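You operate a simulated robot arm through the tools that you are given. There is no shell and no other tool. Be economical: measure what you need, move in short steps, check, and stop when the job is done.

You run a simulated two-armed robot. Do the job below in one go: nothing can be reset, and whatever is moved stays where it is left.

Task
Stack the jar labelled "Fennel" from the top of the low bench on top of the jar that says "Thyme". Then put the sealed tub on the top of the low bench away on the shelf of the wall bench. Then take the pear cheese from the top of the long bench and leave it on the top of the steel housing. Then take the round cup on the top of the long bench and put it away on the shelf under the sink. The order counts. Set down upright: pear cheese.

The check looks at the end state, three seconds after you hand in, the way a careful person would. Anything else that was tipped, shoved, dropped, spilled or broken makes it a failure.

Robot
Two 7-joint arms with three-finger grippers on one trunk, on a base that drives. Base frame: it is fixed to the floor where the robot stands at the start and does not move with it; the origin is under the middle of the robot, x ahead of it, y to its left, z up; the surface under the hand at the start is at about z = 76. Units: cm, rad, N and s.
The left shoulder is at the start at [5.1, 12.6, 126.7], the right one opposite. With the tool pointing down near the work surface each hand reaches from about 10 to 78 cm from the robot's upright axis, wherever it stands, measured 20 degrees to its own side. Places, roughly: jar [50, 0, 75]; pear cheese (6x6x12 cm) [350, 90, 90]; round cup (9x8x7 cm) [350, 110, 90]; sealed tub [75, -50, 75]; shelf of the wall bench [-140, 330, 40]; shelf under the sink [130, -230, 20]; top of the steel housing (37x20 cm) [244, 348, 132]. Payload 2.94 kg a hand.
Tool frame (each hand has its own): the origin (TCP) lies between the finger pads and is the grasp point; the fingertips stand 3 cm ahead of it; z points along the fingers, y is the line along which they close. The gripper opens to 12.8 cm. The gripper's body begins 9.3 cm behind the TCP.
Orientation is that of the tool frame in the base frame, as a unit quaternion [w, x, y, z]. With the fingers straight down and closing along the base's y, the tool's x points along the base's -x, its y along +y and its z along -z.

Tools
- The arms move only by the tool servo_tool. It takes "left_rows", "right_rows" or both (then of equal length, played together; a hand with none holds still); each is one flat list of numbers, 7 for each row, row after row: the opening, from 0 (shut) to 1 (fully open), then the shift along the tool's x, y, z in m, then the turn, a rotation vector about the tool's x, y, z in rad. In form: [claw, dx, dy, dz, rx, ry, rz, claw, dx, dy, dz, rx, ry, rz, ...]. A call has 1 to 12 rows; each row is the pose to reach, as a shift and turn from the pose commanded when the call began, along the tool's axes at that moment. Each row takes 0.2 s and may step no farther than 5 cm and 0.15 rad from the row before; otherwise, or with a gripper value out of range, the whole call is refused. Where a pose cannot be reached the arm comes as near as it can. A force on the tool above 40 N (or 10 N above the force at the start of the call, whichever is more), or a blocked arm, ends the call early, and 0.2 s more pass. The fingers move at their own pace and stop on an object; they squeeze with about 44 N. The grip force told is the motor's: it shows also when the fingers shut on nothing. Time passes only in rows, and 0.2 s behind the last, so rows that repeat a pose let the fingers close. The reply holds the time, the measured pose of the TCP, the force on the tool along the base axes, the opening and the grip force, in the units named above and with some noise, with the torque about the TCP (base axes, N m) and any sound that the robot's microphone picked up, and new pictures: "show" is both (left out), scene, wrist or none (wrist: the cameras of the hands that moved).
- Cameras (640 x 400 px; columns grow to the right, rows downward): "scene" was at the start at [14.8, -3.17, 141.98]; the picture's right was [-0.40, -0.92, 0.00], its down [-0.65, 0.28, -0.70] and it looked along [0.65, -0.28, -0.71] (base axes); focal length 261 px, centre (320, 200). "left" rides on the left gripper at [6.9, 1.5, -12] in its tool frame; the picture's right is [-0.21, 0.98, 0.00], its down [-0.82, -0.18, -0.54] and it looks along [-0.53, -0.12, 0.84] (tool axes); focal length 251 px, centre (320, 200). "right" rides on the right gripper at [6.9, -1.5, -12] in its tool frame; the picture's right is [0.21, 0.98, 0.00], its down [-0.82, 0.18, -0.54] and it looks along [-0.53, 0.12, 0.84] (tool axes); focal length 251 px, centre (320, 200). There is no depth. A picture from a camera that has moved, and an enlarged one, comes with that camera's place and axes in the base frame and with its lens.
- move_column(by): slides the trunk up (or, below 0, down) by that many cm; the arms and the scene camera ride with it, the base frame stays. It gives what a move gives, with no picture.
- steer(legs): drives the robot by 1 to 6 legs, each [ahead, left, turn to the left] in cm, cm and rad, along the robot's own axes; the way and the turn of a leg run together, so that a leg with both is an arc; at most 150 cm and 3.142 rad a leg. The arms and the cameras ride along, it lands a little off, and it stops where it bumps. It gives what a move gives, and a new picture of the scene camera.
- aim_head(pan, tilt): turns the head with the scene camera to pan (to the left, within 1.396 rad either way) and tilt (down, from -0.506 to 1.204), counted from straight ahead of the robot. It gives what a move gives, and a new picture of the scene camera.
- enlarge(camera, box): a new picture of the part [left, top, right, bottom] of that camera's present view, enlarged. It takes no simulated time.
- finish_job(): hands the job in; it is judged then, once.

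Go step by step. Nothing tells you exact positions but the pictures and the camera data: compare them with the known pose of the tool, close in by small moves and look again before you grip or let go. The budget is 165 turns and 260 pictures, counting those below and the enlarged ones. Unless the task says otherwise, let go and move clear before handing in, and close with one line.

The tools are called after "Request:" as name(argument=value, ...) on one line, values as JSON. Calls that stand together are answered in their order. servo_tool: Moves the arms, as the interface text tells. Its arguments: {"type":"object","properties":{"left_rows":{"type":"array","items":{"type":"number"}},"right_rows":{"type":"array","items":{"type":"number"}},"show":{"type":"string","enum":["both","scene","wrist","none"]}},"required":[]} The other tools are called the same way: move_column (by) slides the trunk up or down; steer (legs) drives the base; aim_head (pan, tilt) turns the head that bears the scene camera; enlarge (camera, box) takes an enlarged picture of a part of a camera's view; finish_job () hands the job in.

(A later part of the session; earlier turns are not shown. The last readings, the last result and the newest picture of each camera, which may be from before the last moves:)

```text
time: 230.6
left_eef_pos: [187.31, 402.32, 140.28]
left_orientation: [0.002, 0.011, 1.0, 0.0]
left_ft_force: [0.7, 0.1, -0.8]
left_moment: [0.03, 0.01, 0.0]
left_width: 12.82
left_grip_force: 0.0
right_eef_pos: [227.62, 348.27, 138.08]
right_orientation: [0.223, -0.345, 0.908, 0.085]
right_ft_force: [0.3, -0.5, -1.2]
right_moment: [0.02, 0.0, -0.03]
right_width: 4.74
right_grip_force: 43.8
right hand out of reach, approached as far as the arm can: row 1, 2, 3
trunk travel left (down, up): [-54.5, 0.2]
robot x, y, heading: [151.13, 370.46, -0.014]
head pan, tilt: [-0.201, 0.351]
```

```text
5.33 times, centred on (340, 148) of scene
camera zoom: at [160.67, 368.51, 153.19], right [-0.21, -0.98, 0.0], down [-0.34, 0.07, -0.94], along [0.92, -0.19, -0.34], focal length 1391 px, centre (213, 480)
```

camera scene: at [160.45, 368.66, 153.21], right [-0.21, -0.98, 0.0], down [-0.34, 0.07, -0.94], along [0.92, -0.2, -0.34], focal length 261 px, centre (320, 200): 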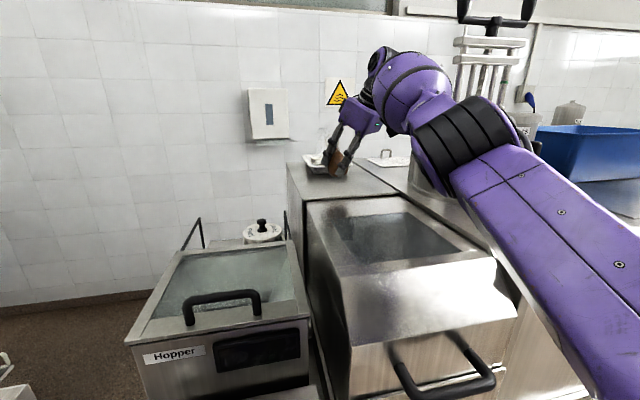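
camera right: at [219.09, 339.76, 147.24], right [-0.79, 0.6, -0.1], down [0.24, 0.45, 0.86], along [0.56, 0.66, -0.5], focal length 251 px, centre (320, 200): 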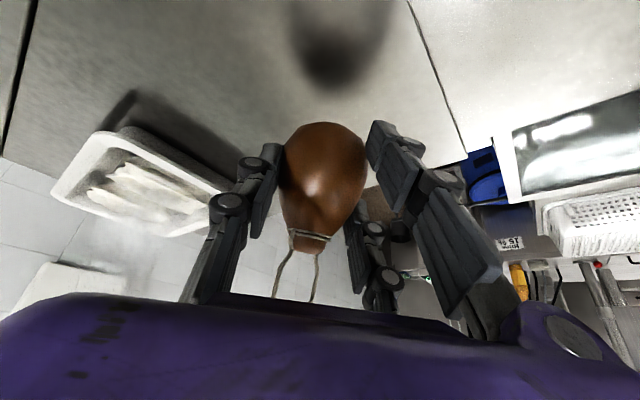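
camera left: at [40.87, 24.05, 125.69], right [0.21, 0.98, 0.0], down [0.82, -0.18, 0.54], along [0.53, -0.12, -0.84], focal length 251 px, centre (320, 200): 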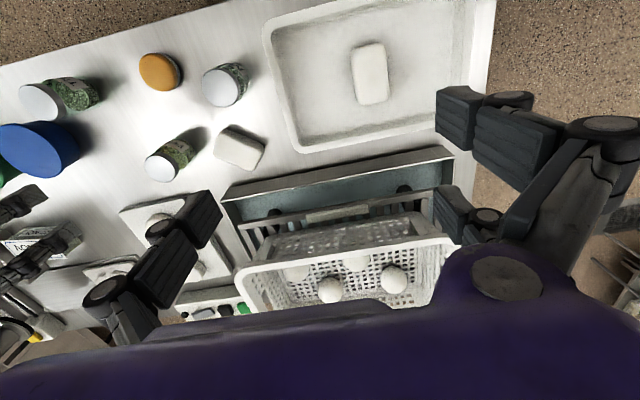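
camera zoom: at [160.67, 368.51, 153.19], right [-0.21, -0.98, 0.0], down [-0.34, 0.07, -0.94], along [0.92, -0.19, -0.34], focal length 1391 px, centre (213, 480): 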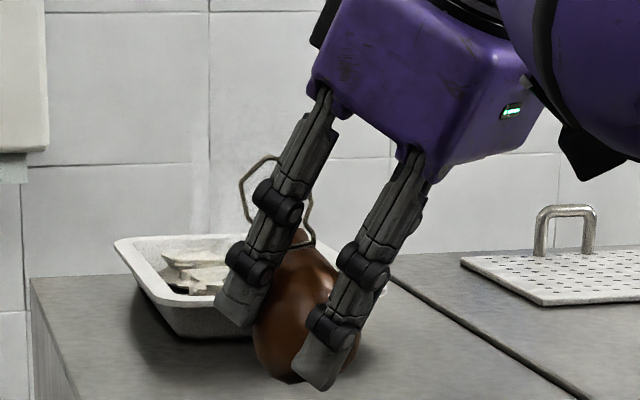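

Request:
servo_tool(right_rows=[0.2, 0.0019, 0, 0.0035, 0, -0.05, 0, 0.2, 0.0037, 0, 0.0071, 0, -0.05, 0, 0.2, 0.0056, 0, 0.0106, 0, -0.05, 0, 0.2, 0.0074, 0, 0.0142, 0, -0.05, 0, 0.2, 0.0093, 0, 0.0177, 0, -0.05, 0, 0.2, 0.0093, 0, 0.0177, 0, -0.05, 0], show="none")

Request:
enlarge(camera="scene", box=[280, 110, 400, 185])

```text
time: 232.0
left_eef_pos: [187.17, 402.51, 140.46]
left_orientation: [0.003, 0.011, 1.0, 0.0]
left_ft_force: [-0.2, 0.2, 1.2]
left_moment: [0.0, 0.01, 0.02]
left_width: 12.8
left_grip_force: 0.1
right_eef_pos: [227.57, 348.57, 136.64]
right_orientation: [0.248, -0.343, 0.901, 0.093]
right_ft_force: [5.3, -0.9, 12.5]
right_moment: [0.11, -0.43, -0.07]
right_width: 4.69
right_grip_force: 44.2
trunk travel left (down, up): [-54.5, 0.2]
robot x, y, heading: [151.12, 370.32, -0.013]
head pan, tilt: [-0.201, 0.351]
```

```text
5.33 times, centred on (340, 148) of scene
camera zoom: at [160.55, 368.59, 153.22], right [-0.21, -0.98, 0.0], down [-0.34, 0.07, -0.94], along [0.92, -0.2, -0.34], focal length 1391 px, centre (213, 480)
```

zoom: 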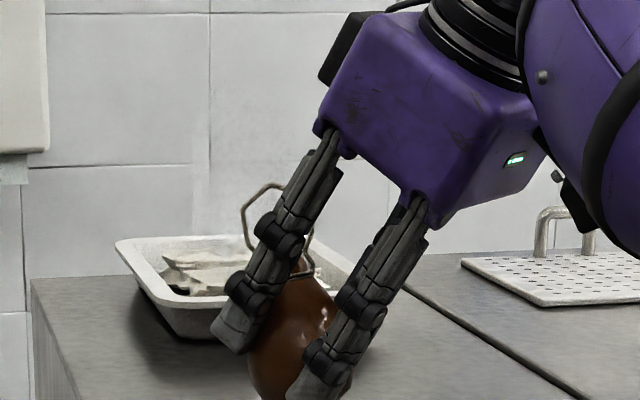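

Request:
servo_tool(right_rows=[0.4, 0, 0, 0, 0, 0, 0, 0.5, 0, 0, 0, 0, 0, 0, 0.6, 0, 0, 0, 0, 0, 0, 0.7, 0, 0, 0, 0, 0, 0, 0.7, 0, 0, 0, 0, 0, 0])

Request:
enlarge(camera="scene", box=[270, 110, 410, 200])

```text
time: 233.2
left_eef_pos: [187.29, 402.44, 140.33]
left_orientation: [0.001, 0.01, 1.0, 0.001]
left_ft_force: [0.0, 0.5, 0.0]
left_moment: [0.01, 0.0, 0.02]
left_width: 12.81
left_grip_force: 0.1
right_eef_pos: [227.54, 348.5, 136.22]
right_orientation: [0.246, -0.343, 0.902, 0.094]
right_ft_force: [-1.2, 0.3, 0.1]
right_moment: [0.0, 0.01, -0.01]
right_width: 8.96
right_grip_force: 0.0
trunk travel left (down, up): [-54.5, 0.2]
robot x, y, heading: [151.37, 370.45, -0.01]
head pan, tilt: [-0.201, 0.351]
camera scene: at [160.64, 368.57, 153.19], right [-0.21, -0.98, 0.0], down [-0.34, 0.07, -0.94], along [0.92, -0.19, -0.34], focal length 261 px, centre (320, 200)
camera right: at [219.46, 339.43, 143.14], right [-0.79, 0.61, -0.11], down [0.21, 0.42, 0.88], along [0.58, 0.67, -0.46], focal length 251 px, centre (320, 200)
```

scene: 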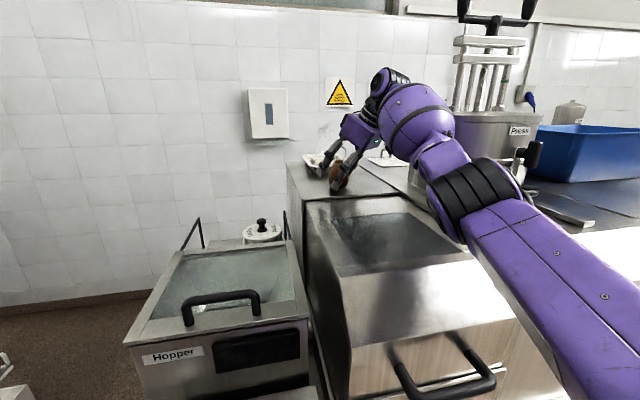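
right: 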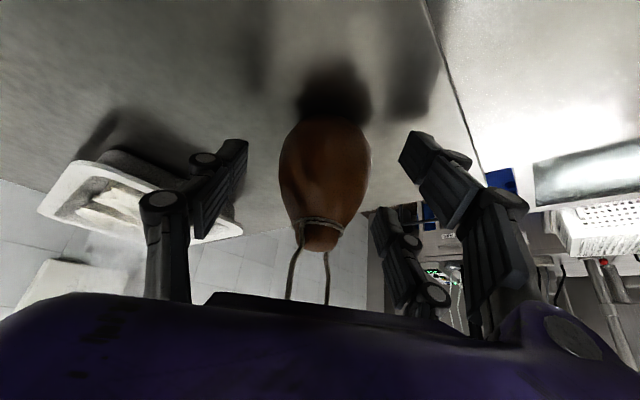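

```text
4.44 times, centred on (340, 155) of scene
camera zoom: at [160.64, 368.57, 153.19], right [-0.21, -0.98, 0.0], down [-0.34, 0.07, -0.94], along [0.92, -0.19, -0.34], focal length 1159 px, centre (231, 400)
```

zoom: 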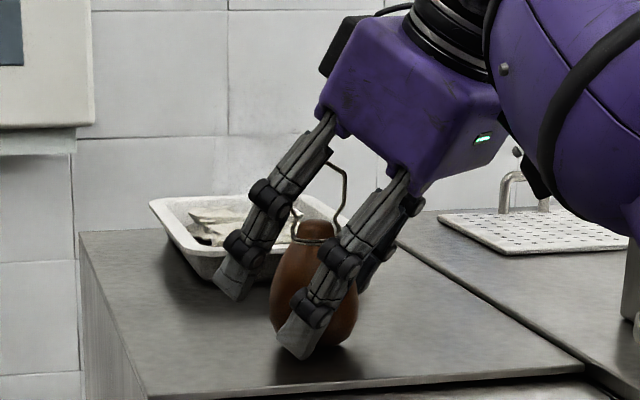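

The pear stands upright. I'll withdraw mostly upward, keeping the fingers on either side of it.

Request:
servo_tool(right_rows=[0.8, -0.002, 0, -0.028, 0, 0, 0, 0.8, -0.004, 0, -0.056, 0, 0, 0, 0.8, -0.006, 0, -0.084, 0, 0, 0, 0.8, -0.008, 0, -0.112, 0, 0, 0, 0.8, -0.01, 0, -0.14, 0, 0, 0, 0.8, -0.01, 0, -0.14, 0, 0, 0])

Request:
enlarge(camera="scene", box=[270, 110, 410, 200])

```text
time: 234.6
left_eef_pos: [187.25, 402.51, 140.29]
left_orientation: [0.0, 0.01, 1.0, 0.0]
left_ft_force: [-0.2, 0.2, -0.1]
left_moment: [-0.03, 0.0, 0.01]
left_width: 12.82
left_grip_force: 0.0
right_eef_pos: [222.98, 344.46, 148.65]
right_orientation: [0.244, -0.343, 0.902, 0.094]
right_ft_force: [-0.4, -0.4, -0.1]
right_moment: [0.01, -0.01, 0.02]
right_width: 10.22
right_grip_force: 0.1
trunk travel left (down, up): [-54.5, 0.2]
robot x, y, heading: [151.4, 370.29, -0.007]
head pan, tilt: [-0.201, 0.351]
camera scene: at [160.71, 368.56, 153.18], right [-0.21, -0.98, 0.0], down [-0.34, 0.07, -0.94], along [0.92, -0.19, -0.34], focal length 261 px, centre (320, 200)
camera right: at [214.96, 335.44, 155.61], right [-0.79, 0.61, -0.11], down [0.21, 0.42, 0.88], along [0.58, 0.67, -0.46], focal length 251 px, centre (320, 200)
```

scene: 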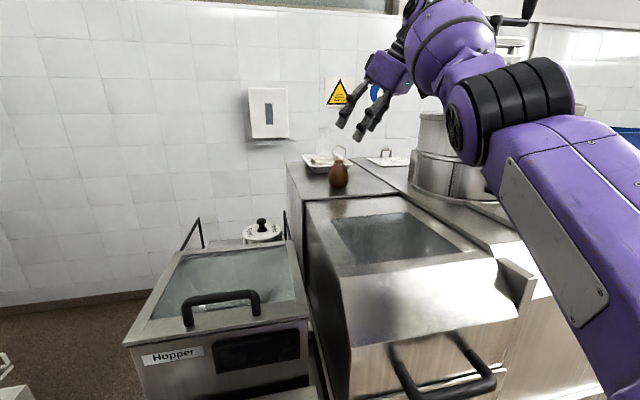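
right: 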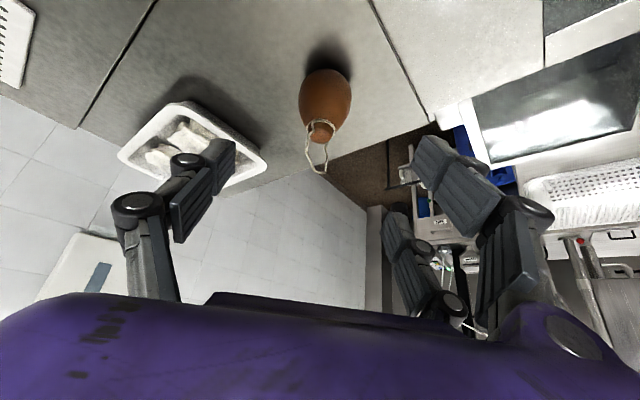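

```text
4.44 times, centred on (340, 155) of scene
camera zoom: at [160.71, 368.56, 153.18], right [-0.21, -0.98, 0.0], down [-0.34, 0.07, -0.94], along [0.92, -0.19, -0.34], focal length 1159 px, centre (231, 400)
```

zoom: 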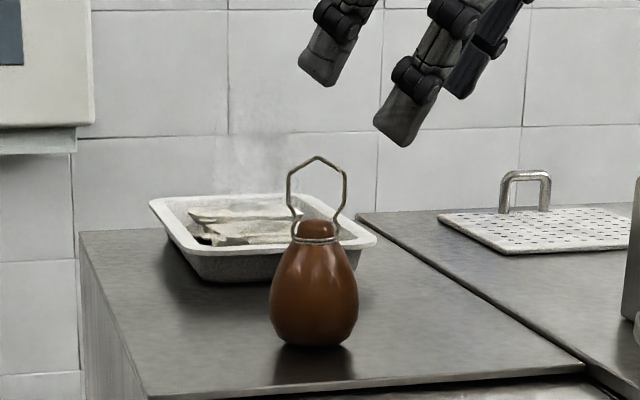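

The pear is placed perfectly. Next is the round cup. I'll pull the arm back, reverse out and head back down the aisle.

Request:
servo_tool(right_rows=[0.8, 0.019, 0.025, -0.023, 0, 0, 0, 0.8, 0.038, 0.05, -0.046, 0, 0, 0, 0.8, 0.057, 0.075, -0.069, 0, 0, 0, 0.8, 0.076, 0.1, -0.091, 0, 0, 0, 0.8, 0.1, 0.13, -0.091, 0, 0, 0, 0.8, 0.1, 0.13, -0.091, 0, 0, 0], show="none")

Request:
steer(legs=[[-36, 0, 0], [0, 0, -1.56]])

Request:
aim_head(pan=0.0, tilt=0.45)

```text
time: 236.0
left_eef_pos: [187.34, 402.59, 140.19]
left_orientation: [0.001, 0.01, 1.0, 0.0]
left_ft_force: [0.3, 0.6, 0.3]
left_moment: [-0.01, 0.0, -0.01]
left_width: 12.79
left_grip_force: 0.1
right_eef_pos: [204.32, 345.54, 151.77]
right_orientation: [0.243, -0.343, 0.902, 0.093]
right_ft_force: [0.5, 0.5, -0.4]
right_moment: [-0.02, 0.05, -0.01]
right_width: 10.23
right_grip_force: 0.0
trunk travel left (down, up): [-54.5, 0.2]
robot x, y, heading: [151.19, 370.47, -0.006]
head pan, tilt: [-0.201, 0.351]
```

```text
time: 242.1
left_eef_pos: [150.76, 335.42, 139.93]
left_orientation: [-0.002, 0.703, 0.711, -0.004]
left_ft_force: [0.5, 0.9, 0.4]
left_moment: [-0.05, -0.04, 0.01]
left_width: 12.8
left_grip_force: 0.0
right_eef_pos: [95.42, 316.56, 152.44]
right_orientation: [0.239, 0.371, 0.891, -0.106]
right_ft_force: [-1.2, 0.0, -0.3]
right_moment: [0.05, 0.01, -0.04]
right_width: 10.25
right_grip_force: 0.4
trunk travel left (down, up): [-54.5, 0.2]
robot x, y, heading: [116.15, 370.37, -1.551]
head pan, tilt: [-0.201, 0.351]
stopped in leg 2: the robot was blocked; the commanded pose is now the measured one
camera scene: at [116.03, 360.94, 153.21], right [-0.98, 0.18, 0.01], down [0.05, 0.34, -0.94], along [-0.17, -0.92, -0.34], focal length 261 px, centre (320, 200)
```

scene: 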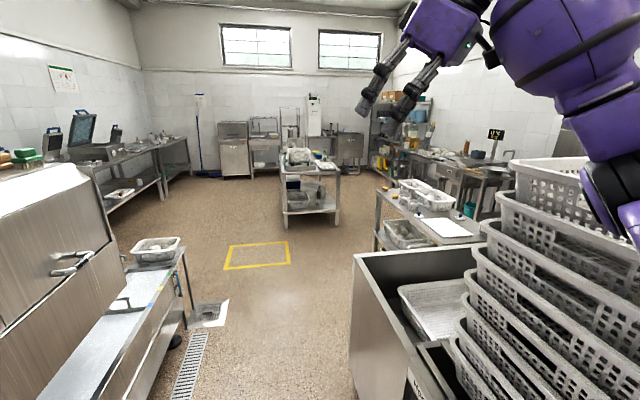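

```text
time: 242.8
left_eef_pos: [150.77, 335.07, 139.9]
left_orientation: [-0.004, 0.704, 0.71, -0.004]
left_ft_force: [1.1, 0.2, 0.2]
left_moment: [0.01, -0.01, -0.02]
left_width: 12.79
left_grip_force: 0.3
right_eef_pos: [95.14, 316.44, 152.33]
right_orientation: [0.237, 0.375, 0.89, -0.106]
right_ft_force: [-0.3, 0.2, -0.5]
right_moment: [-0.01, 0.01, -0.02]
right_width: 10.24
right_grip_force: 0.0
trunk travel left (down, up): [-54.5, 0.2]
robot x, y, heading: [116.36, 370.13, -1.55]
head pan, tilt: [0.0, 0.45]
camera scene: at [118.06, 360.68, 152.24], right [-1.0, -0.02, 0.01], down [-0.02, 0.44, -0.9], along [0.01, -0.9, -0.44], focal length 261 px, centre (320, 200)
```

scene: 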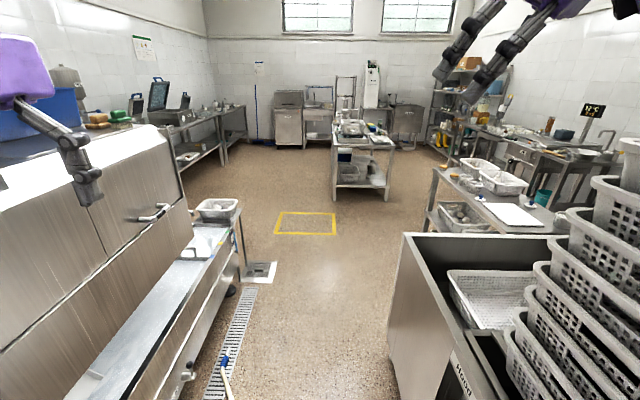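

The right elbow is touching the crate stack. I'll move away from it to the left straight away.

Request:
steer(legs=[[0, 10, 0]])

Request:
aim_head(pan=-0.8, tilt=0.4)

```text
time: 243.6
left_eef_pos: [150.91, 335.43, 140.13]
left_orientation: [-0.001, 0.703, 0.711, -0.003]
left_ft_force: [0.2, 0.8, 0.1]
left_moment: [-0.03, -0.03, -0.01]
left_width: 12.81
left_grip_force: 0.1
right_eef_pos: [95.38, 316.82, 152.33]
right_orientation: [0.241, 0.372, 0.89, -0.107]
right_ft_force: [-0.6, 0.7, 0.4]
right_moment: [-0.02, 0.01, -0.03]
right_width: 10.22
right_grip_force: 0.2
trunk travel left (down, up): [-54.5, 0.2]
robot x, y, heading: [116.84, 370.52, -1.551]
head pan, tilt: [0.0, 0.45]
stopped in leg 1: the robot was blocked; the commanded pose is now the measured one
camera scene: at [118.01, 361.03, 152.26], right [-1.0, -0.02, 0.01], down [-0.01, 0.43, -0.9], along [0.02, -0.9, -0.44], focal length 261 px, centre (320, 200)
```

scene: 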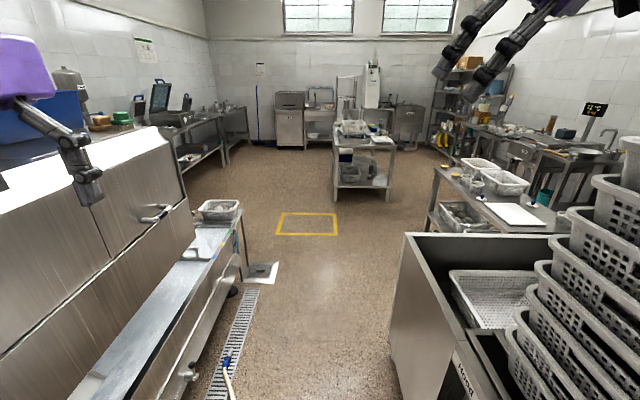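

```text
time: 244.7
left_eef_pos: [150.99, 335.36, 140.09]
left_orientation: [-0.002, 0.704, 0.711, -0.003]
left_ft_force: [-0.1, 0.4, -0.6]
left_moment: [0.01, 0.01, 0.03]
left_width: 12.8
left_grip_force: 0.0
right_eef_pos: [95.35, 316.58, 152.35]
right_orientation: [0.24, 0.373, 0.89, -0.107]
right_ft_force: [0.6, 0.2, 0.1]
right_moment: [0.02, -0.02, -0.03]
right_width: 10.25
right_grip_force: 0.1
trunk travel left (down, up): [-54.5, 0.2]
robot x, y, heading: [117.06, 370.5, -1.55]
head pan, tilt: [-0.799, 0.4]
camera scene: at [111.41, 363.52, 152.77], right [-0.71, 0.7, 0.01], down [0.27, 0.28, -0.92], along [-0.65, -0.66, -0.39], focal length 261 px, centre (320, 200)
```

scene: 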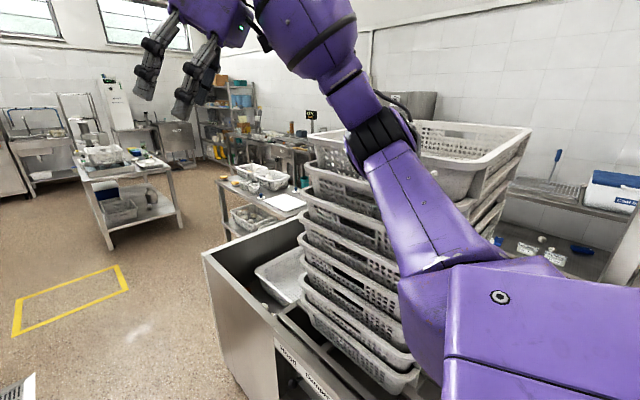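

Request:
steer(legs=[[0, 0, 0.3]])

```text
time: 246.1
left_eef_pos: [158.87, 346.73, 140.2]
left_orientation: [0.002, 0.59, 0.807, -0.001]
left_ft_force: [-0.2, 0.2, 0.9]
left_moment: [-0.01, -0.01, -0.01]
left_width: 12.8
left_grip_force: 0.0
right_eef_pos: [111.11, 312.53, 152.22]
right_orientation: [0.257, 0.238, 0.934, -0.069]
right_ft_force: [0.0, -1.0, 0.0]
right_moment: [-0.01, 0.0, -0.04]
right_width: 10.25
right_grip_force: 0.0
trunk travel left (down, up): [-54.5, 0.2]
robot x, y, heading: [116.92, 370.32, -1.25]
head pan, tilt: [-0.799, 0.4]
camera scene: at [112.82, 362.05, 152.74], right [-0.89, 0.46, 0.0], down [0.18, 0.34, -0.92], along [-0.43, -0.82, -0.39], focal length 261 px, centre (320, 200)
```

scene: 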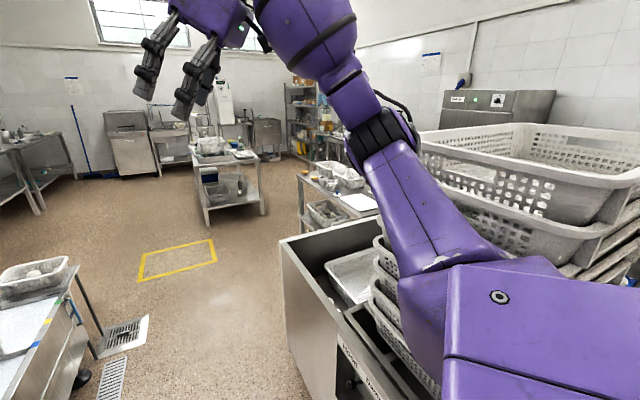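

The elbow is free and the crates still look aligned. I'll straighten the right hand to tuck the elbow in, shift away and then turn down the aisle.

Request:
servo_tool(right_rows=[0.8, -0.017, 0.0035, 0.01, 0.072, 0.001, 0.12, 0.8, -0.034, 0.007, 0.02, 0.144, 0.002, 0.24, 0.8, -0.051, 0.0105, 0.03, 0.215, 0.002, 0.36, 0.8, -0.068, 0.014, 0.04, 0.287, 0.003, 0.48, 0.8, -0.085, 0.0175, 0.05, 0.359, 0.004, 0.6, 0.8, -0.085, 0.0175, 0.05, 0.359, 0.004, 0.6], show="none")

Request:
steer(legs=[[0, 6, 0], [0, 0, -0.31]])

```text
time: 247.5
left_eef_pos: [158.9, 346.72, 140.21]
left_orientation: [0.001, 0.591, 0.807, -0.001]
left_ft_force: [-0.1, 1.2, 0.1]
left_moment: [0.0, -0.03, 0.03]
left_width: 12.81
left_grip_force: 0.1
right_eef_pos: [120.38, 309.41, 152.24]
right_orientation: [0.217, 0.545, 0.795, -0.153]
right_ft_force: [0.0, 0.3, 0.3]
right_moment: [0.0, -0.05, 0.05]
right_width: 10.21
right_grip_force: 0.1
trunk travel left (down, up): [-54.5, 0.2]
robot x, y, heading: [116.81, 370.56, -1.249]
head pan, tilt: [-0.799, 0.4]
```

```text
time: 249.7
left_eef_pos: [155.44, 336.89, 140.33]
left_orientation: [0.001, 0.708, 0.706, -0.002]
left_ft_force: [0.5, -0.4, 0.2]
left_moment: [0.0, -0.04, -0.01]
left_width: 12.8
left_grip_force: 0.0
right_eef_pos: [107.31, 313.19, 152.21]
right_orientation: [0.191, 0.661, 0.702, -0.185]
right_ft_force: [0.7, 0.0, 1.0]
right_moment: [-0.01, 0.01, 0.02]
right_width: 10.24
right_grip_force: 0.0
trunk travel left (down, up): [-54.5, 0.2]
robot x, y, heading: [122.39, 372.28, -1.564]
head pan, tilt: [-0.799, 0.4]
camera scene: at [116.17, 365.63, 152.74], right [-0.7, 0.71, 0.0], down [0.28, 0.27, -0.92], along [-0.66, -0.65, -0.39], focal length 261 px, centre (320, 200)
```

scene: 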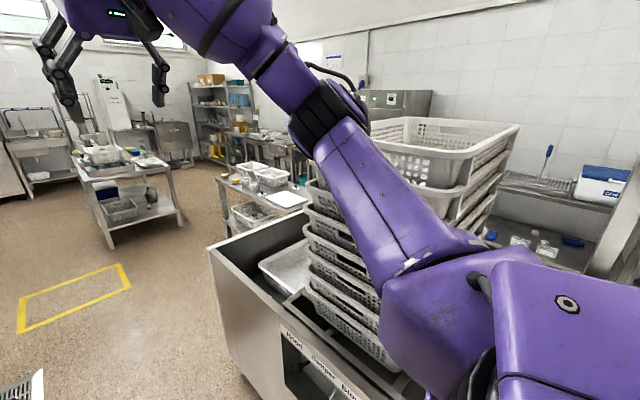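

Request:
steer(legs=[[130, 0, 0], [130, 0, 0]])

```text
time: 262.5
left_eef_pos: [159.91, 73.77, 140.23]
left_orientation: [0.001, 0.708, 0.706, -0.001]
left_ft_force: [0.3, 0.2, -0.7]
left_moment: [0.01, 0.01, -0.01]
left_width: 12.82
left_grip_force: 0.0
right_eef_pos: [111.86, 50.06, 152.32]
right_orientation: [0.192, 0.66, 0.702, -0.185]
right_ft_force: [0.9, 0.4, -0.7]
right_moment: [-0.01, 0.01, 0.01]
right_width: 10.25
right_grip_force: 0.0
trunk travel left (down, up): [-54.5, 0.2]
robot x, y, heading: [127.31, 109.04, -1.564]
head pan, tilt: [-0.799, 0.4]
camera scene: at [120.64, 102.5, 152.74], right [-0.7, 0.71, 0.0], down [0.28, 0.27, -0.92], along [-0.65, -0.65, -0.39], focal length 261 px, centre (320, 200)
```

scene: 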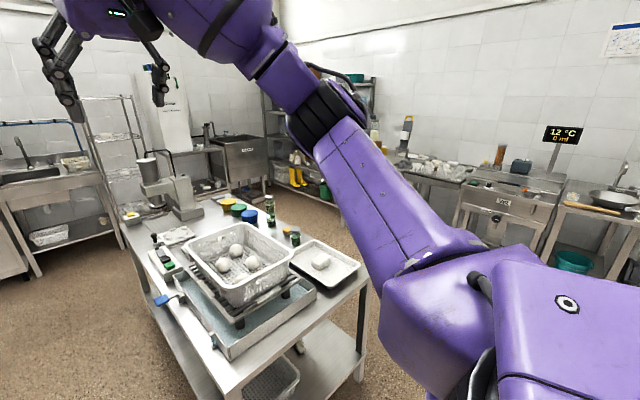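

The Fennel stack is still standing. Now I'll drive to the long bench for the cup.

Request:
steer(legs=[[0, 0, 1.566], [116, 0, 0], [0, -30, 0]])

Request:
move_column(by=-27)

Request:
aim_head(pan=0.2, tilt=0.5)

```text
time: 275.1
left_eef_pos: [280.88, 111.34, 140.31]
left_orientation: [0.002, 0.008, 1.0, 0.0]
left_ft_force: [0.0, -0.1, 0.1]
left_moment: [0.0, -0.01, 0.01]
left_width: 12.82
left_grip_force: 0.1
right_eef_pos: [304.02, 63.06, 152.35]
right_orientation: [0.265, -0.024, 0.964, 0.003]
right_ft_force: [-0.5, 0.3, -0.1]
right_moment: [-0.02, -0.03, 0.02]
right_width: 10.23
right_grip_force: 0.0
trunk travel left (down, up): [-54.5, 0.2]
robot x, y, heading: [245.23, 79.13, -0.004]
head pan, tilt: [-0.799, 0.4]
camera scene: at [251.81, 72.51, 152.74], right [-0.72, -0.69, 0.0], down [-0.27, 0.28, -0.92], along [0.64, -0.66, -0.39], focal length 261 px, centre (320, 200)
```

scene: 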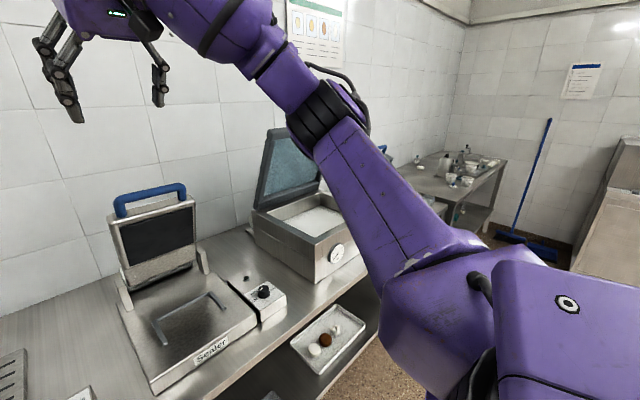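

```text
time: 277.8
left_eef_pos: [284.49, 111.24, 108.76]
left_orientation: [-0.082, 0.008, 0.997, 0.0]
left_ft_force: [0.3, 0.7, 0.0]
left_moment: [0.01, -0.01, 0.0]
left_width: 12.81
left_grip_force: 0.1
right_eef_pos: [303.96, 63.03, 125.24]
right_orientation: [0.266, -0.024, 0.964, 0.003]
right_ft_force: [-0.8, 0.3, -0.2]
right_moment: [0.0, 0.01, 0.02]
right_width: 10.24
right_grip_force: 0.1
trunk travel left (down, up): [-27.5, 27.2]
robot x, y, heading: [245.17, 79.14, -0.005]
head pan, tilt: [-0.799, 0.4]
```

```text
time: 279.1
left_eef_pos: [284.4, 111.38, 108.79]
left_orientation: [-0.082, 0.007, 0.997, 0.0]
left_ft_force: [0.5, -0.7, -0.1]
left_moment: [-0.01, 0.02, 0.01]
left_width: 12.8
left_grip_force: 0.2
right_eef_pos: [304.02, 62.94, 125.19]
right_orientation: [0.265, -0.024, 0.964, 0.003]
right_ft_force: [-0.2, -0.2, -0.2]
right_moment: [0.02, -0.01, -0.04]
right_width: 10.26
right_grip_force: 0.0
trunk travel left (down, up): [-27.5, 27.2]
robot x, y, heading: [244.83, 78.81, -0.003]
head pan, tilt: [0.201, 0.499]
camera scene: at [268.18, 80.85, 123.13], right [0.2, -0.98, 0.0], down [-0.47, -0.09, -0.88], along [0.86, 0.17, -0.48], focal length 261 px, centre (320, 200)
```

scene: 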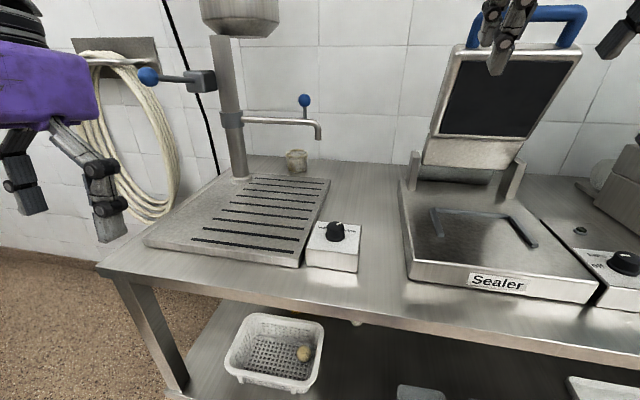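

Request:
servo_tool(right_rows=[0.4, 0, 0.01, 0.01, -0.0715, -0.001, -0.12, 0.4, -0.005, 0.02, 0.02, -0.143, -0.002, -0.24, 0.4, -0.01, 0.03, 0.03, -0.2145, -0.003, -0.36, 0.4, -0.015, 0.05, 0.04, -0.286, -0.004, -0.48, 0.4, -0.02, 0.07, 0.05, -0.3575, -0.005, -0.6, 0.4, -0.02, 0.09, 0.06, -0.429, -0.006, -0.722, 0.4, -0.02, 0.09, 0.06, -0.429, -0.006, -0.722], show="none")

Request:
servo_tool(right_rows=[0.4, 0, 0, 0, 0, -0.1, 0, 0.4, 0, 0, 0, 0, -0.2, 0, 0.4, 0, 0, 0, 0, -0.3, 0, 0.4, 0, 0, 0, 0, -0.3, 0])

```text
time: 280.7
left_eef_pos: [284.41, 111.28, 108.9]
left_orientation: [-0.083, 0.007, 0.997, -0.001]
left_ft_force: [0.3, -0.2, -0.2]
left_moment: [0.0, -0.03, -0.01]
left_width: 12.77
left_grip_force: 0.1
right_eef_pos: [308.21, 72.34, 120.84]
right_orientation: [0.242, -0.416, 0.87, 0.11]
right_ft_force: [-0.2, 0.6, -0.4]
right_moment: [0.02, -0.03, 0.02]
right_width: 5.12
right_grip_force: 0.0
trunk travel left (down, up): [-27.5, 27.2]
robot x, y, heading: [244.99, 78.59, -0.003]
head pan, tilt: [0.201, 0.499]
```

```text
time: 281.7
left_eef_pos: [284.48, 111.33, 108.8]
left_orientation: [-0.081, 0.008, 0.997, 0.0]
left_ft_force: [-0.2, -0.3, -0.2]
left_moment: [0.02, 0.0, 0.02]
left_width: 12.78
left_grip_force: 0.1
right_eef_pos: [308.41, 72.43, 121.02]
right_orientation: [0.37, -0.393, 0.825, 0.17]
right_ft_force: [-0.7, -1.0, 0.5]
right_moment: [-0.05, -0.03, -0.05]
right_width: 5.11
right_grip_force: 0.0
trunk travel left (down, up): [-27.5, 27.2]
robot x, y, heading: [245.15, 79.03, -0.005]
head pan, tilt: [0.201, 0.499]
camera scene: at [268.17, 80.89, 123.13], right [0.2, -0.98, 0.0], down [-0.47, -0.09, -0.88], along [0.86, 0.17, -0.48], focal length 261 px, centre (320, 200)
camera right: at [300.85, 60.97, 124.04], right [-0.85, 0.5, -0.17], down [-0.05, 0.23, 0.97], along [0.53, 0.83, -0.17], focal length 251 px, centre (320, 200)
```

scene: 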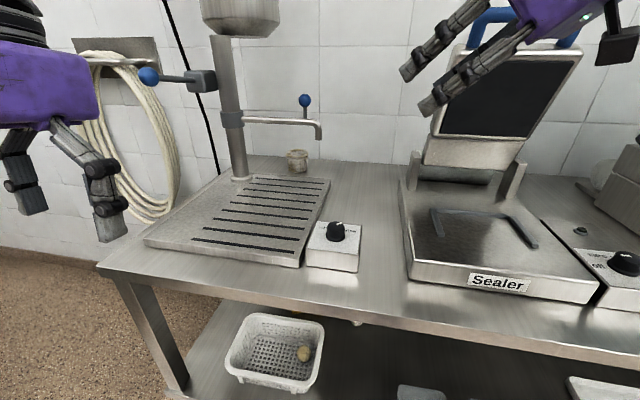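
right: 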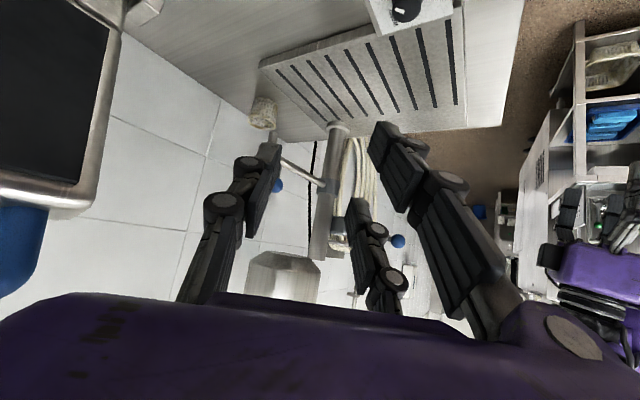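

Request:
servo_tool(right_rows=[0.4, 0, 0.036, 0.03, 0, 0, 0, 0.4, 0, 0.072, 0.06, 0, 0, 0, 0.4, 0, 0.107, 0.09, 0, 0, 0, 0.4, 0, 0.107, 0.09, 0, 0, 0], show="none")

Request:
steer(legs=[[21, 0, 0]])

Request:
aim_head(pan=0.1, tilt=0.55)

```text
time: 282.7
left_eef_pos: [284.51, 111.23, 108.79]
left_orientation: [-0.082, 0.008, 0.997, 0.0]
left_ft_force: [0.1, -1.2, 0.0]
left_moment: [0.02, -0.04, 0.0]
left_width: 12.78
left_grip_force: 0.1
right_eef_pos: [304.08, 83.92, 115.48]
right_orientation: [0.369, -0.393, 0.825, 0.17]
right_ft_force: [-1.0, 0.9, 0.5]
right_moment: [0.03, 0.0, 0.04]
right_width: 5.13
right_grip_force: 0.1
trunk travel left (down, up): [-27.5, 27.2]
robot x, y, heading: [245.07, 78.55, -0.002]
head pan, tilt: [0.201, 0.499]
```

```text
time: 284.3
left_eef_pos: [304.99, 111.36, 108.81]
left_orientation: [-0.081, 0.004, 0.997, -0.001]
left_ft_force: [0.0, 0.3, -0.3]
left_moment: [0.02, 0.03, -0.01]
left_width: 12.78
left_grip_force: 0.1
right_eef_pos: [324.89, 84.21, 115.45]
right_orientation: [0.368, -0.397, 0.823, 0.173]
right_ft_force: [0.5, 0.6, -0.2]
right_moment: [-0.01, -0.01, -0.02]
right_width: 5.11
right_grip_force: 0.0
trunk travel left (down, up): [-27.5, 27.2]
robot x, y, heading: [265.83, 79.03, 0.001]
head pan, tilt: [0.201, 0.499]
camera scene: at [288.88, 80.95, 123.12], right [0.2, -0.98, 0.0], down [-0.47, -0.1, -0.88], along [0.86, 0.18, -0.48], focal length 261 px, centre (320, 200)
```

scene: 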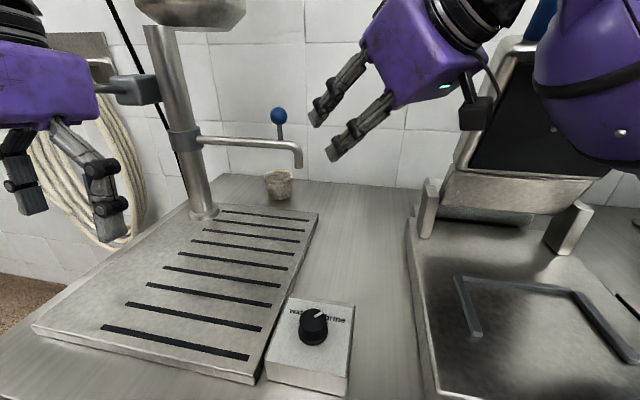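

```text
time: 285.0
left_eef_pos: [305.05, 111.48, 108.82]
left_orientation: [-0.082, 0.005, 0.997, -0.001]
left_ft_force: [-0.6, 0.3, -0.3]
left_moment: [-0.03, 0.01, 0.03]
left_width: 12.78
left_grip_force: 0.0
right_eef_pos: [324.76, 84.19, 115.49]
right_orientation: [0.369, -0.395, 0.823, 0.172]
right_ft_force: [-0.1, -0.6, 0.9]
right_moment: [0.02, 0.04, -0.01]
right_width: 5.13
right_grip_force: 0.0
trunk travel left (down, up): [-27.5, 27.2]
robot x, y, heading: [265.86, 79.19, -0.006]
head pan, tilt: [0.099, 0.55]
camera scene: at [288.87, 80.03, 122.67], right [0.1, -0.99, 0.0], down [-0.52, -0.05, -0.85], along [0.85, 0.09, -0.52], focal length 261 px, centre (320, 200)
```

scene: 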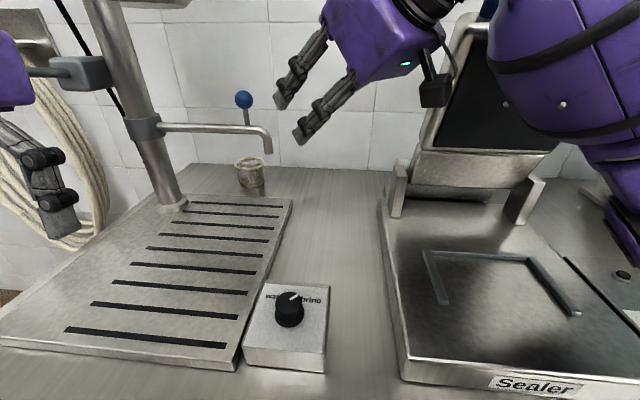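

Request:
servo_tool(right_rows=[0.45, 0.0024, -0.0254, 0.0291, 0, 0, 0, 0.45, 0.0048, -0.0508, 0.0582, 0, 0, 0, 0.45, 0.0072, -0.0762, 0.0873, 0, 0, 0, 0.45, 0.0096, -0.1016, 0.1164, 0, 0, 0, 0.45, 0.012, -0.127, 0.1455, 0, 0, 0, 0.45, 0.012, -0.127, 0.1455, 0, 0, 0])

```text
time: 286.4
left_eef_pos: [302.33, 110.45, 109.77]
left_orientation: [-0.07, 0.01, 0.998, 0.002]
left_ft_force: [-0.4, 0.4, 0.3]
left_moment: [0.05, -0.14, 0.0]
left_width: 12.76
left_grip_force: 0.0
right_eef_pos: [333.03, 85.49, 113.53]
right_orientation: [0.444, -0.45, 0.758, 0.161]
right_ft_force: [-1.1, 0.2, 0.1]
right_moment: [0.02, -0.02, 0.01]
right_width: 5.77
right_grip_force: 0.0
trunk travel left (down, up): [-27.5, 27.2]
robot x, y, heading: [265.17, 78.52, -0.012]
head pan, tilt: [0.099, 0.55]
stopped in row 6 (right hand): the arm was blocked; the commanded pose is now the measured one
camera scene: at [285.48, 79.12, 123.11], right [0.09, -1.0, 0.0], down [-0.5, -0.04, -0.87], along [0.86, 0.08, -0.5], focal length 261 px, centre (320, 200)
camera right: at [326.4, 73.39, 114.85], right [-0.85, 0.42, -0.33], down [-0.27, 0.19, 0.94], along [0.46, 0.89, -0.05], focal length 251 px, centre (320, 200)
```

scene: 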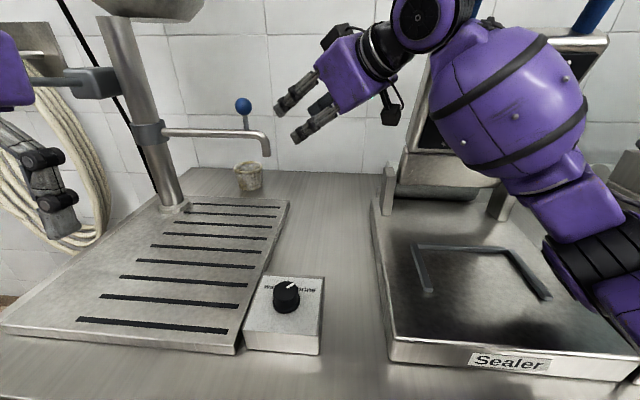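
right: 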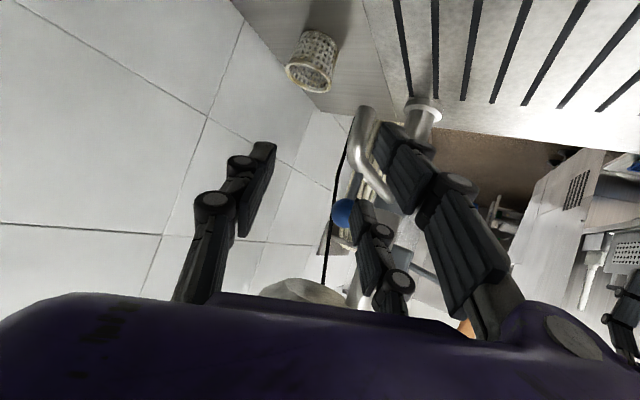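

The forearm presses the sealer lid from this stance. I'll back away and stand farther left, as I did for the pear.

Request:
steer(legs=[[-14, 0, 0], [0, 28, 0]])

```text
time: 290.4
left_eef_pos: [291.46, 139.44, 108.7]
left_orientation: [-0.082, 0.006, 0.997, 0.0]
left_ft_force: [0.3, -0.8, -0.2]
left_moment: [0.03, -0.02, -0.02]
left_width: 12.81
left_grip_force: 0.2
right_eef_pos: [323.38, 114.45, 110.47]
right_orientation: [0.422, -0.443, 0.773, 0.166]
right_ft_force: [0.2, -0.2, 0.3]
right_moment: [-0.03, 0.01, -0.04]
right_width: 5.75
right_grip_force: 0.0
trunk travel left (down, up): [-27.5, 27.2]
robot x, y, heading: [251.94, 107.46, -0.003]
head pan, tilt: [0.099, 0.55]
camera scene: at [275.21, 108.11, 122.67], right [0.1, -1.0, 0.0], down [-0.52, -0.05, -0.85], along [0.85, 0.08, -0.52], focal length 261 px, centre (320, 200)
```

scene: 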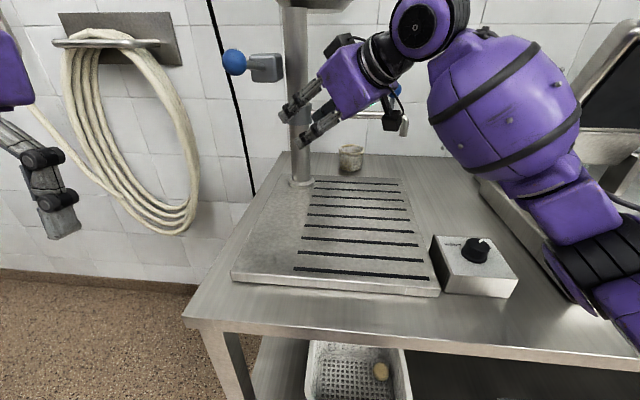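

Request:
servo_tool(right_rows=[0.45, 0.024, -0.003, -0.037, 0.001, 0.013, 0.018, 0.45, 0.047, -0.007, -0.0735, 0.002, 0.026, 0.036, 0.45, 0.071, -0.01, -0.11, 0.003, 0.039, 0.054, 0.45, 0.0945, -0.0135, -0.147, 0.004, 0.052, 0.072, 0.45, 0.118, -0.017, -0.184, 0.005, 0.065, 0.09, 0.45, 0.142, -0.02, -0.22, 0.005, 0.078, 0.108, 0.45, 0.165, -0.024, -0.257, 0.006, 0.091, 0.126, 0.45, 0.189, -0.027, -0.294, 0.007, 0.104, 0.144, 0.45, 0.189, -0.027, -0.294, 0.007, 0.104, 0.144], show="none")

Request:
steer(legs=[[14, 0, 0]])

```text
time: 292.4
left_eef_pos: [291.51, 139.44, 108.74]
left_orientation: [-0.082, 0.006, 0.997, 0.0]
left_ft_force: [-0.7, -0.4, 0.2]
left_moment: [0.01, -0.01, 0.01]
left_width: 12.79
left_grip_force: 0.1
right_eef_pos: [306.0, 84.02, 113.09]
right_orientation: [0.368, -0.394, 0.825, 0.171]
right_ft_force: [0.5, -0.4, 1.2]
right_moment: [-0.02, 0.03, 0.02]
right_width: 5.76
right_grip_force: 0.1
trunk travel left (down, up): [-27.5, 27.2]
robot x, y, heading: [252.01, 107.35, -0.001]
head pan, tilt: [0.099, 0.55]
```

```text
time: 293.8
left_eef_pos: [305.81, 139.44, 108.85]
left_orientation: [-0.081, 0.006, 0.997, 0.0]
left_ft_force: [-0.1, 0.3, -0.4]
left_moment: [0.0, 0.01, -0.01]
left_width: 12.79
left_grip_force: 0.1
right_eef_pos: [320.09, 83.96, 113.1]
right_orientation: [0.369, -0.391, 0.825, 0.17]
right_ft_force: [0.2, -0.2, 0.5]
right_moment: [0.0, -0.01, 0.02]
right_width: 5.79
right_grip_force: 0.1
trunk travel left (down, up): [-27.5, 27.2]
robot x, y, heading: [266.19, 107.22, -0.005]
head pan, tilt: [0.099, 0.55]
camera scene: at [289.5, 108.05, 122.66], right [0.1, -1.0, 0.0], down [-0.52, -0.05, -0.85], along [0.85, 0.08, -0.52], focal length 261 px, centre (320, 200)
```

scene: 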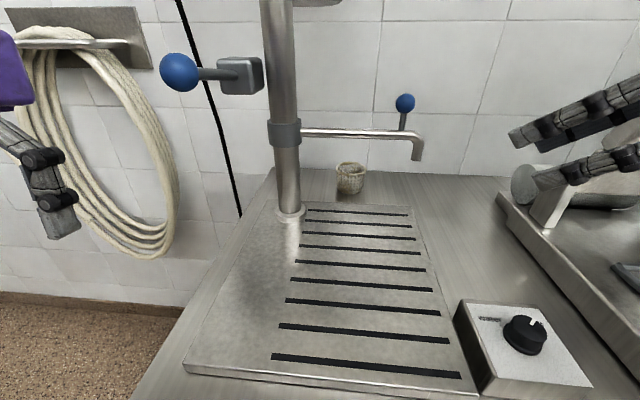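

Request:
servo_tool(right_rows=[0.4, -0.0028, -0.0258, 0.0259, 0, 0, 0, 0.4, -0.0055, -0.0517, 0.0519, 0, 0, 0, 0.4, -0.0083, -0.0775, 0.0778, 0, 0, 0, 0.4, -0.0111, -0.1033, 0.1037, 0, 0, 0, 0.4, -0.0138, -0.1292, 0.1297, 0, 0, 0, 0.4, -0.0166, -0.155, 0.1556, 0, 0, 0, 0.4, -0.0166, -0.155, 0.1556, 0, 0, 0])

```text
time: 295.6
left_eef_pos: [304.46, 141.03, 108.94]
left_orientation: [-0.077, 0.002, 0.997, -0.005]
left_ft_force: [-0.8, 0.6, 0.9]
left_moment: [-0.03, -0.12, 0.03]
left_width: 12.77
left_grip_force: 0.0
right_eef_pos: [339.16, 87.07, 105.08]
right_orientation: [0.37, -0.417, 0.813, 0.167]
right_ft_force: [-0.3, 0.3, 0.0]
right_moment: [0.04, 0.0, 0.01]
right_width: 5.12
right_grip_force: 0.1
trunk travel left (down, up): [-27.5, 27.2]
robot x, y, heading: [266.18, 107.15, 0.011]
head pan, tilt: [0.099, 0.55]
stopped in row 7 (right hand): the arm was blocked; the commanded pose is now the measured one
camera scene: at [288.46, 109.61, 122.86], right [0.11, -0.99, 0.01], down [-0.51, -0.06, -0.86], along [0.85, 0.09, -0.52], focal length 261 px, centre (320, 200)
camera right: at [332.03, 75.51, 108.23], right [-0.86, 0.46, -0.2], down [-0.08, 0.25, 0.96], along [0.5, 0.85, -0.18], focal length 251 px, centre (320, 200)
```

scene: 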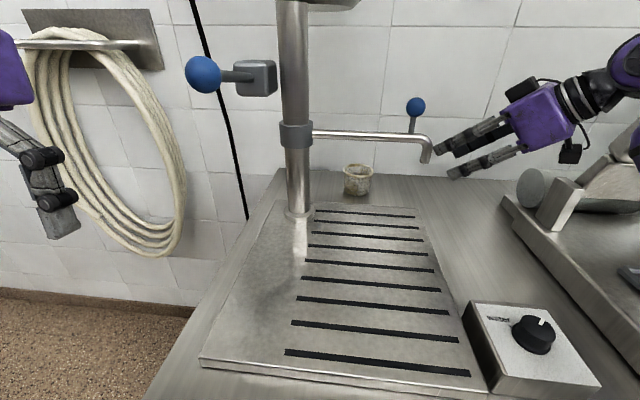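
right: 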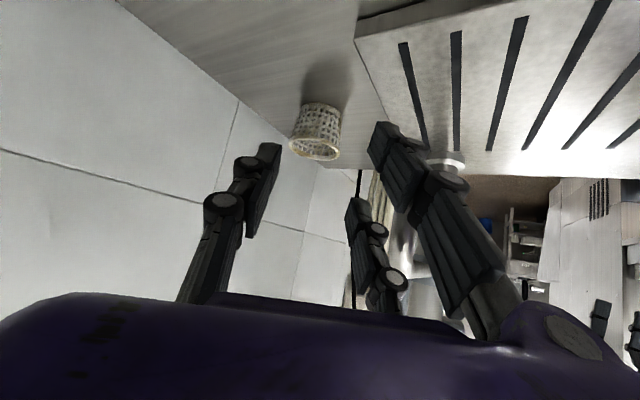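

Request:
aim_head(pan=-0.5, tilt=0.6)

```text
time: 296.6
left_eef_pos: [304.74, 140.94, 108.72]
left_orientation: [-0.078, 0.004, 0.997, -0.006]
left_ft_force: [-0.3, -1.0, 0.7]
left_moment: [-0.01, -0.05, 0.03]
left_width: 12.79
left_grip_force: 0.1
right_eef_pos: [339.24, 86.99, 104.92]
right_orientation: [0.368, -0.416, 0.815, 0.164]
right_ft_force: [-0.4, -0.3, -1.2]
right_moment: [-0.03, 0.01, -0.04]
right_width: 5.13
right_grip_force: 0.1
trunk travel left (down, up): [-27.5, 27.2]
robot x, y, heading: [266.54, 107.11, 0.009]
head pan, tilt: [-0.499, 0.6]
camera scene: at [287.54, 104.67, 122.42], right [-0.47, -0.88, 0.01], down [-0.49, 0.26, -0.83], along [0.73, -0.4, -0.55], focal length 261 px, centre (320, 200)
```

scene: 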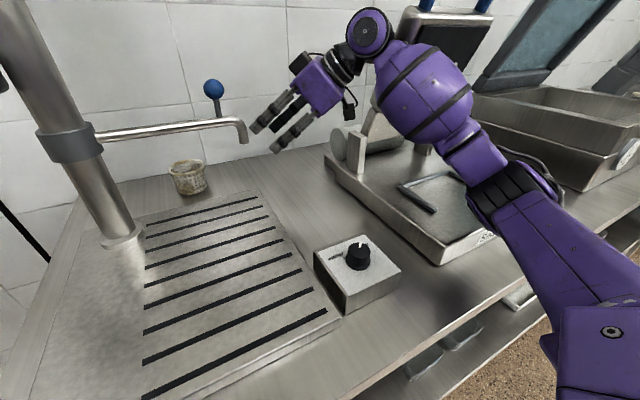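

The elbow swings out into the lid because the arm has slack. I'll back off, move right and extend the arm nearly straight toward the left. Then I can bring the hand in by driving the base.

Request:
steer(legs=[[-21, 0, 0], [0, -38, 0]])

Request:
aim_head(pan=0.1, tilt=0.55)

```text
time: 301.6
left_eef_pos: [284.3, 102.78, 108.8]
left_orientation: [-0.081, 0.005, 0.997, 0.0]
left_ft_force: [0.2, -0.7, 0.4]
left_moment: [-0.01, 0.04, 0.01]
left_width: 12.8
left_grip_force: 0.1
right_eef_pos: [318.74, 48.02, 104.19]
right_orientation: [0.367, -0.406, 0.819, 0.171]
right_ft_force: [-0.8, -0.1, -1.3]
right_moment: [0.0, 0.0, 0.02]
right_width: 5.12
right_grip_force: 0.2
trunk travel left (down, up): [-27.5, 27.2]
robot x, y, heading: [245.03, 70.4, 0.005]
head pan, tilt: [-0.499, 0.6]
camera scene: at [267.0, 66.18, 122.22], right [-0.48, -0.88, 0.0], down [-0.5, 0.27, -0.83], along [0.73, -0.39, -0.56], focal length 261 px, centre (320, 200)
```

scene: 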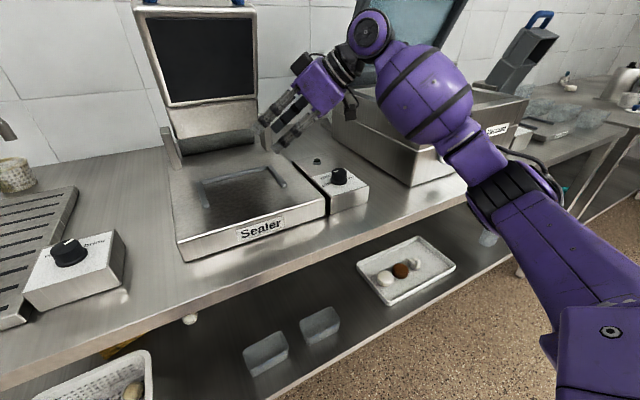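

```text
time: 302.6
left_eef_pos: [284.32, 102.68, 108.87]
left_orientation: [-0.082, 0.006, 0.997, 0.0]
left_ft_force: [-0.2, -0.5, -0.1]
left_moment: [-0.02, -0.01, 0.0]
left_width: 12.8
left_grip_force: 0.0
right_eef_pos: [318.8, 48.0, 104.05]
right_orientation: [0.367, -0.405, 0.82, 0.171]
right_ft_force: [0.3, 0.0, -0.2]
right_moment: [0.02, 0.0, -0.01]
right_width: 5.12
right_grip_force: 0.2
trunk travel left (down, up): [-27.5, 27.2]
robot x, y, heading: [244.78, 70.08, 0.002]
head pan, tilt: [0.099, 0.55]
camera scene: at [268.16, 71.31, 122.67], right [0.1, -0.99, 0.0], down [-0.52, -0.05, -0.85], along [0.85, 0.09, -0.52], focal length 261 px, centre (320, 200)
```

scene: 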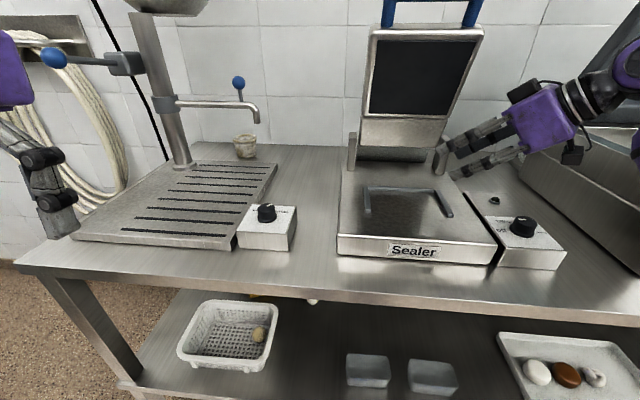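

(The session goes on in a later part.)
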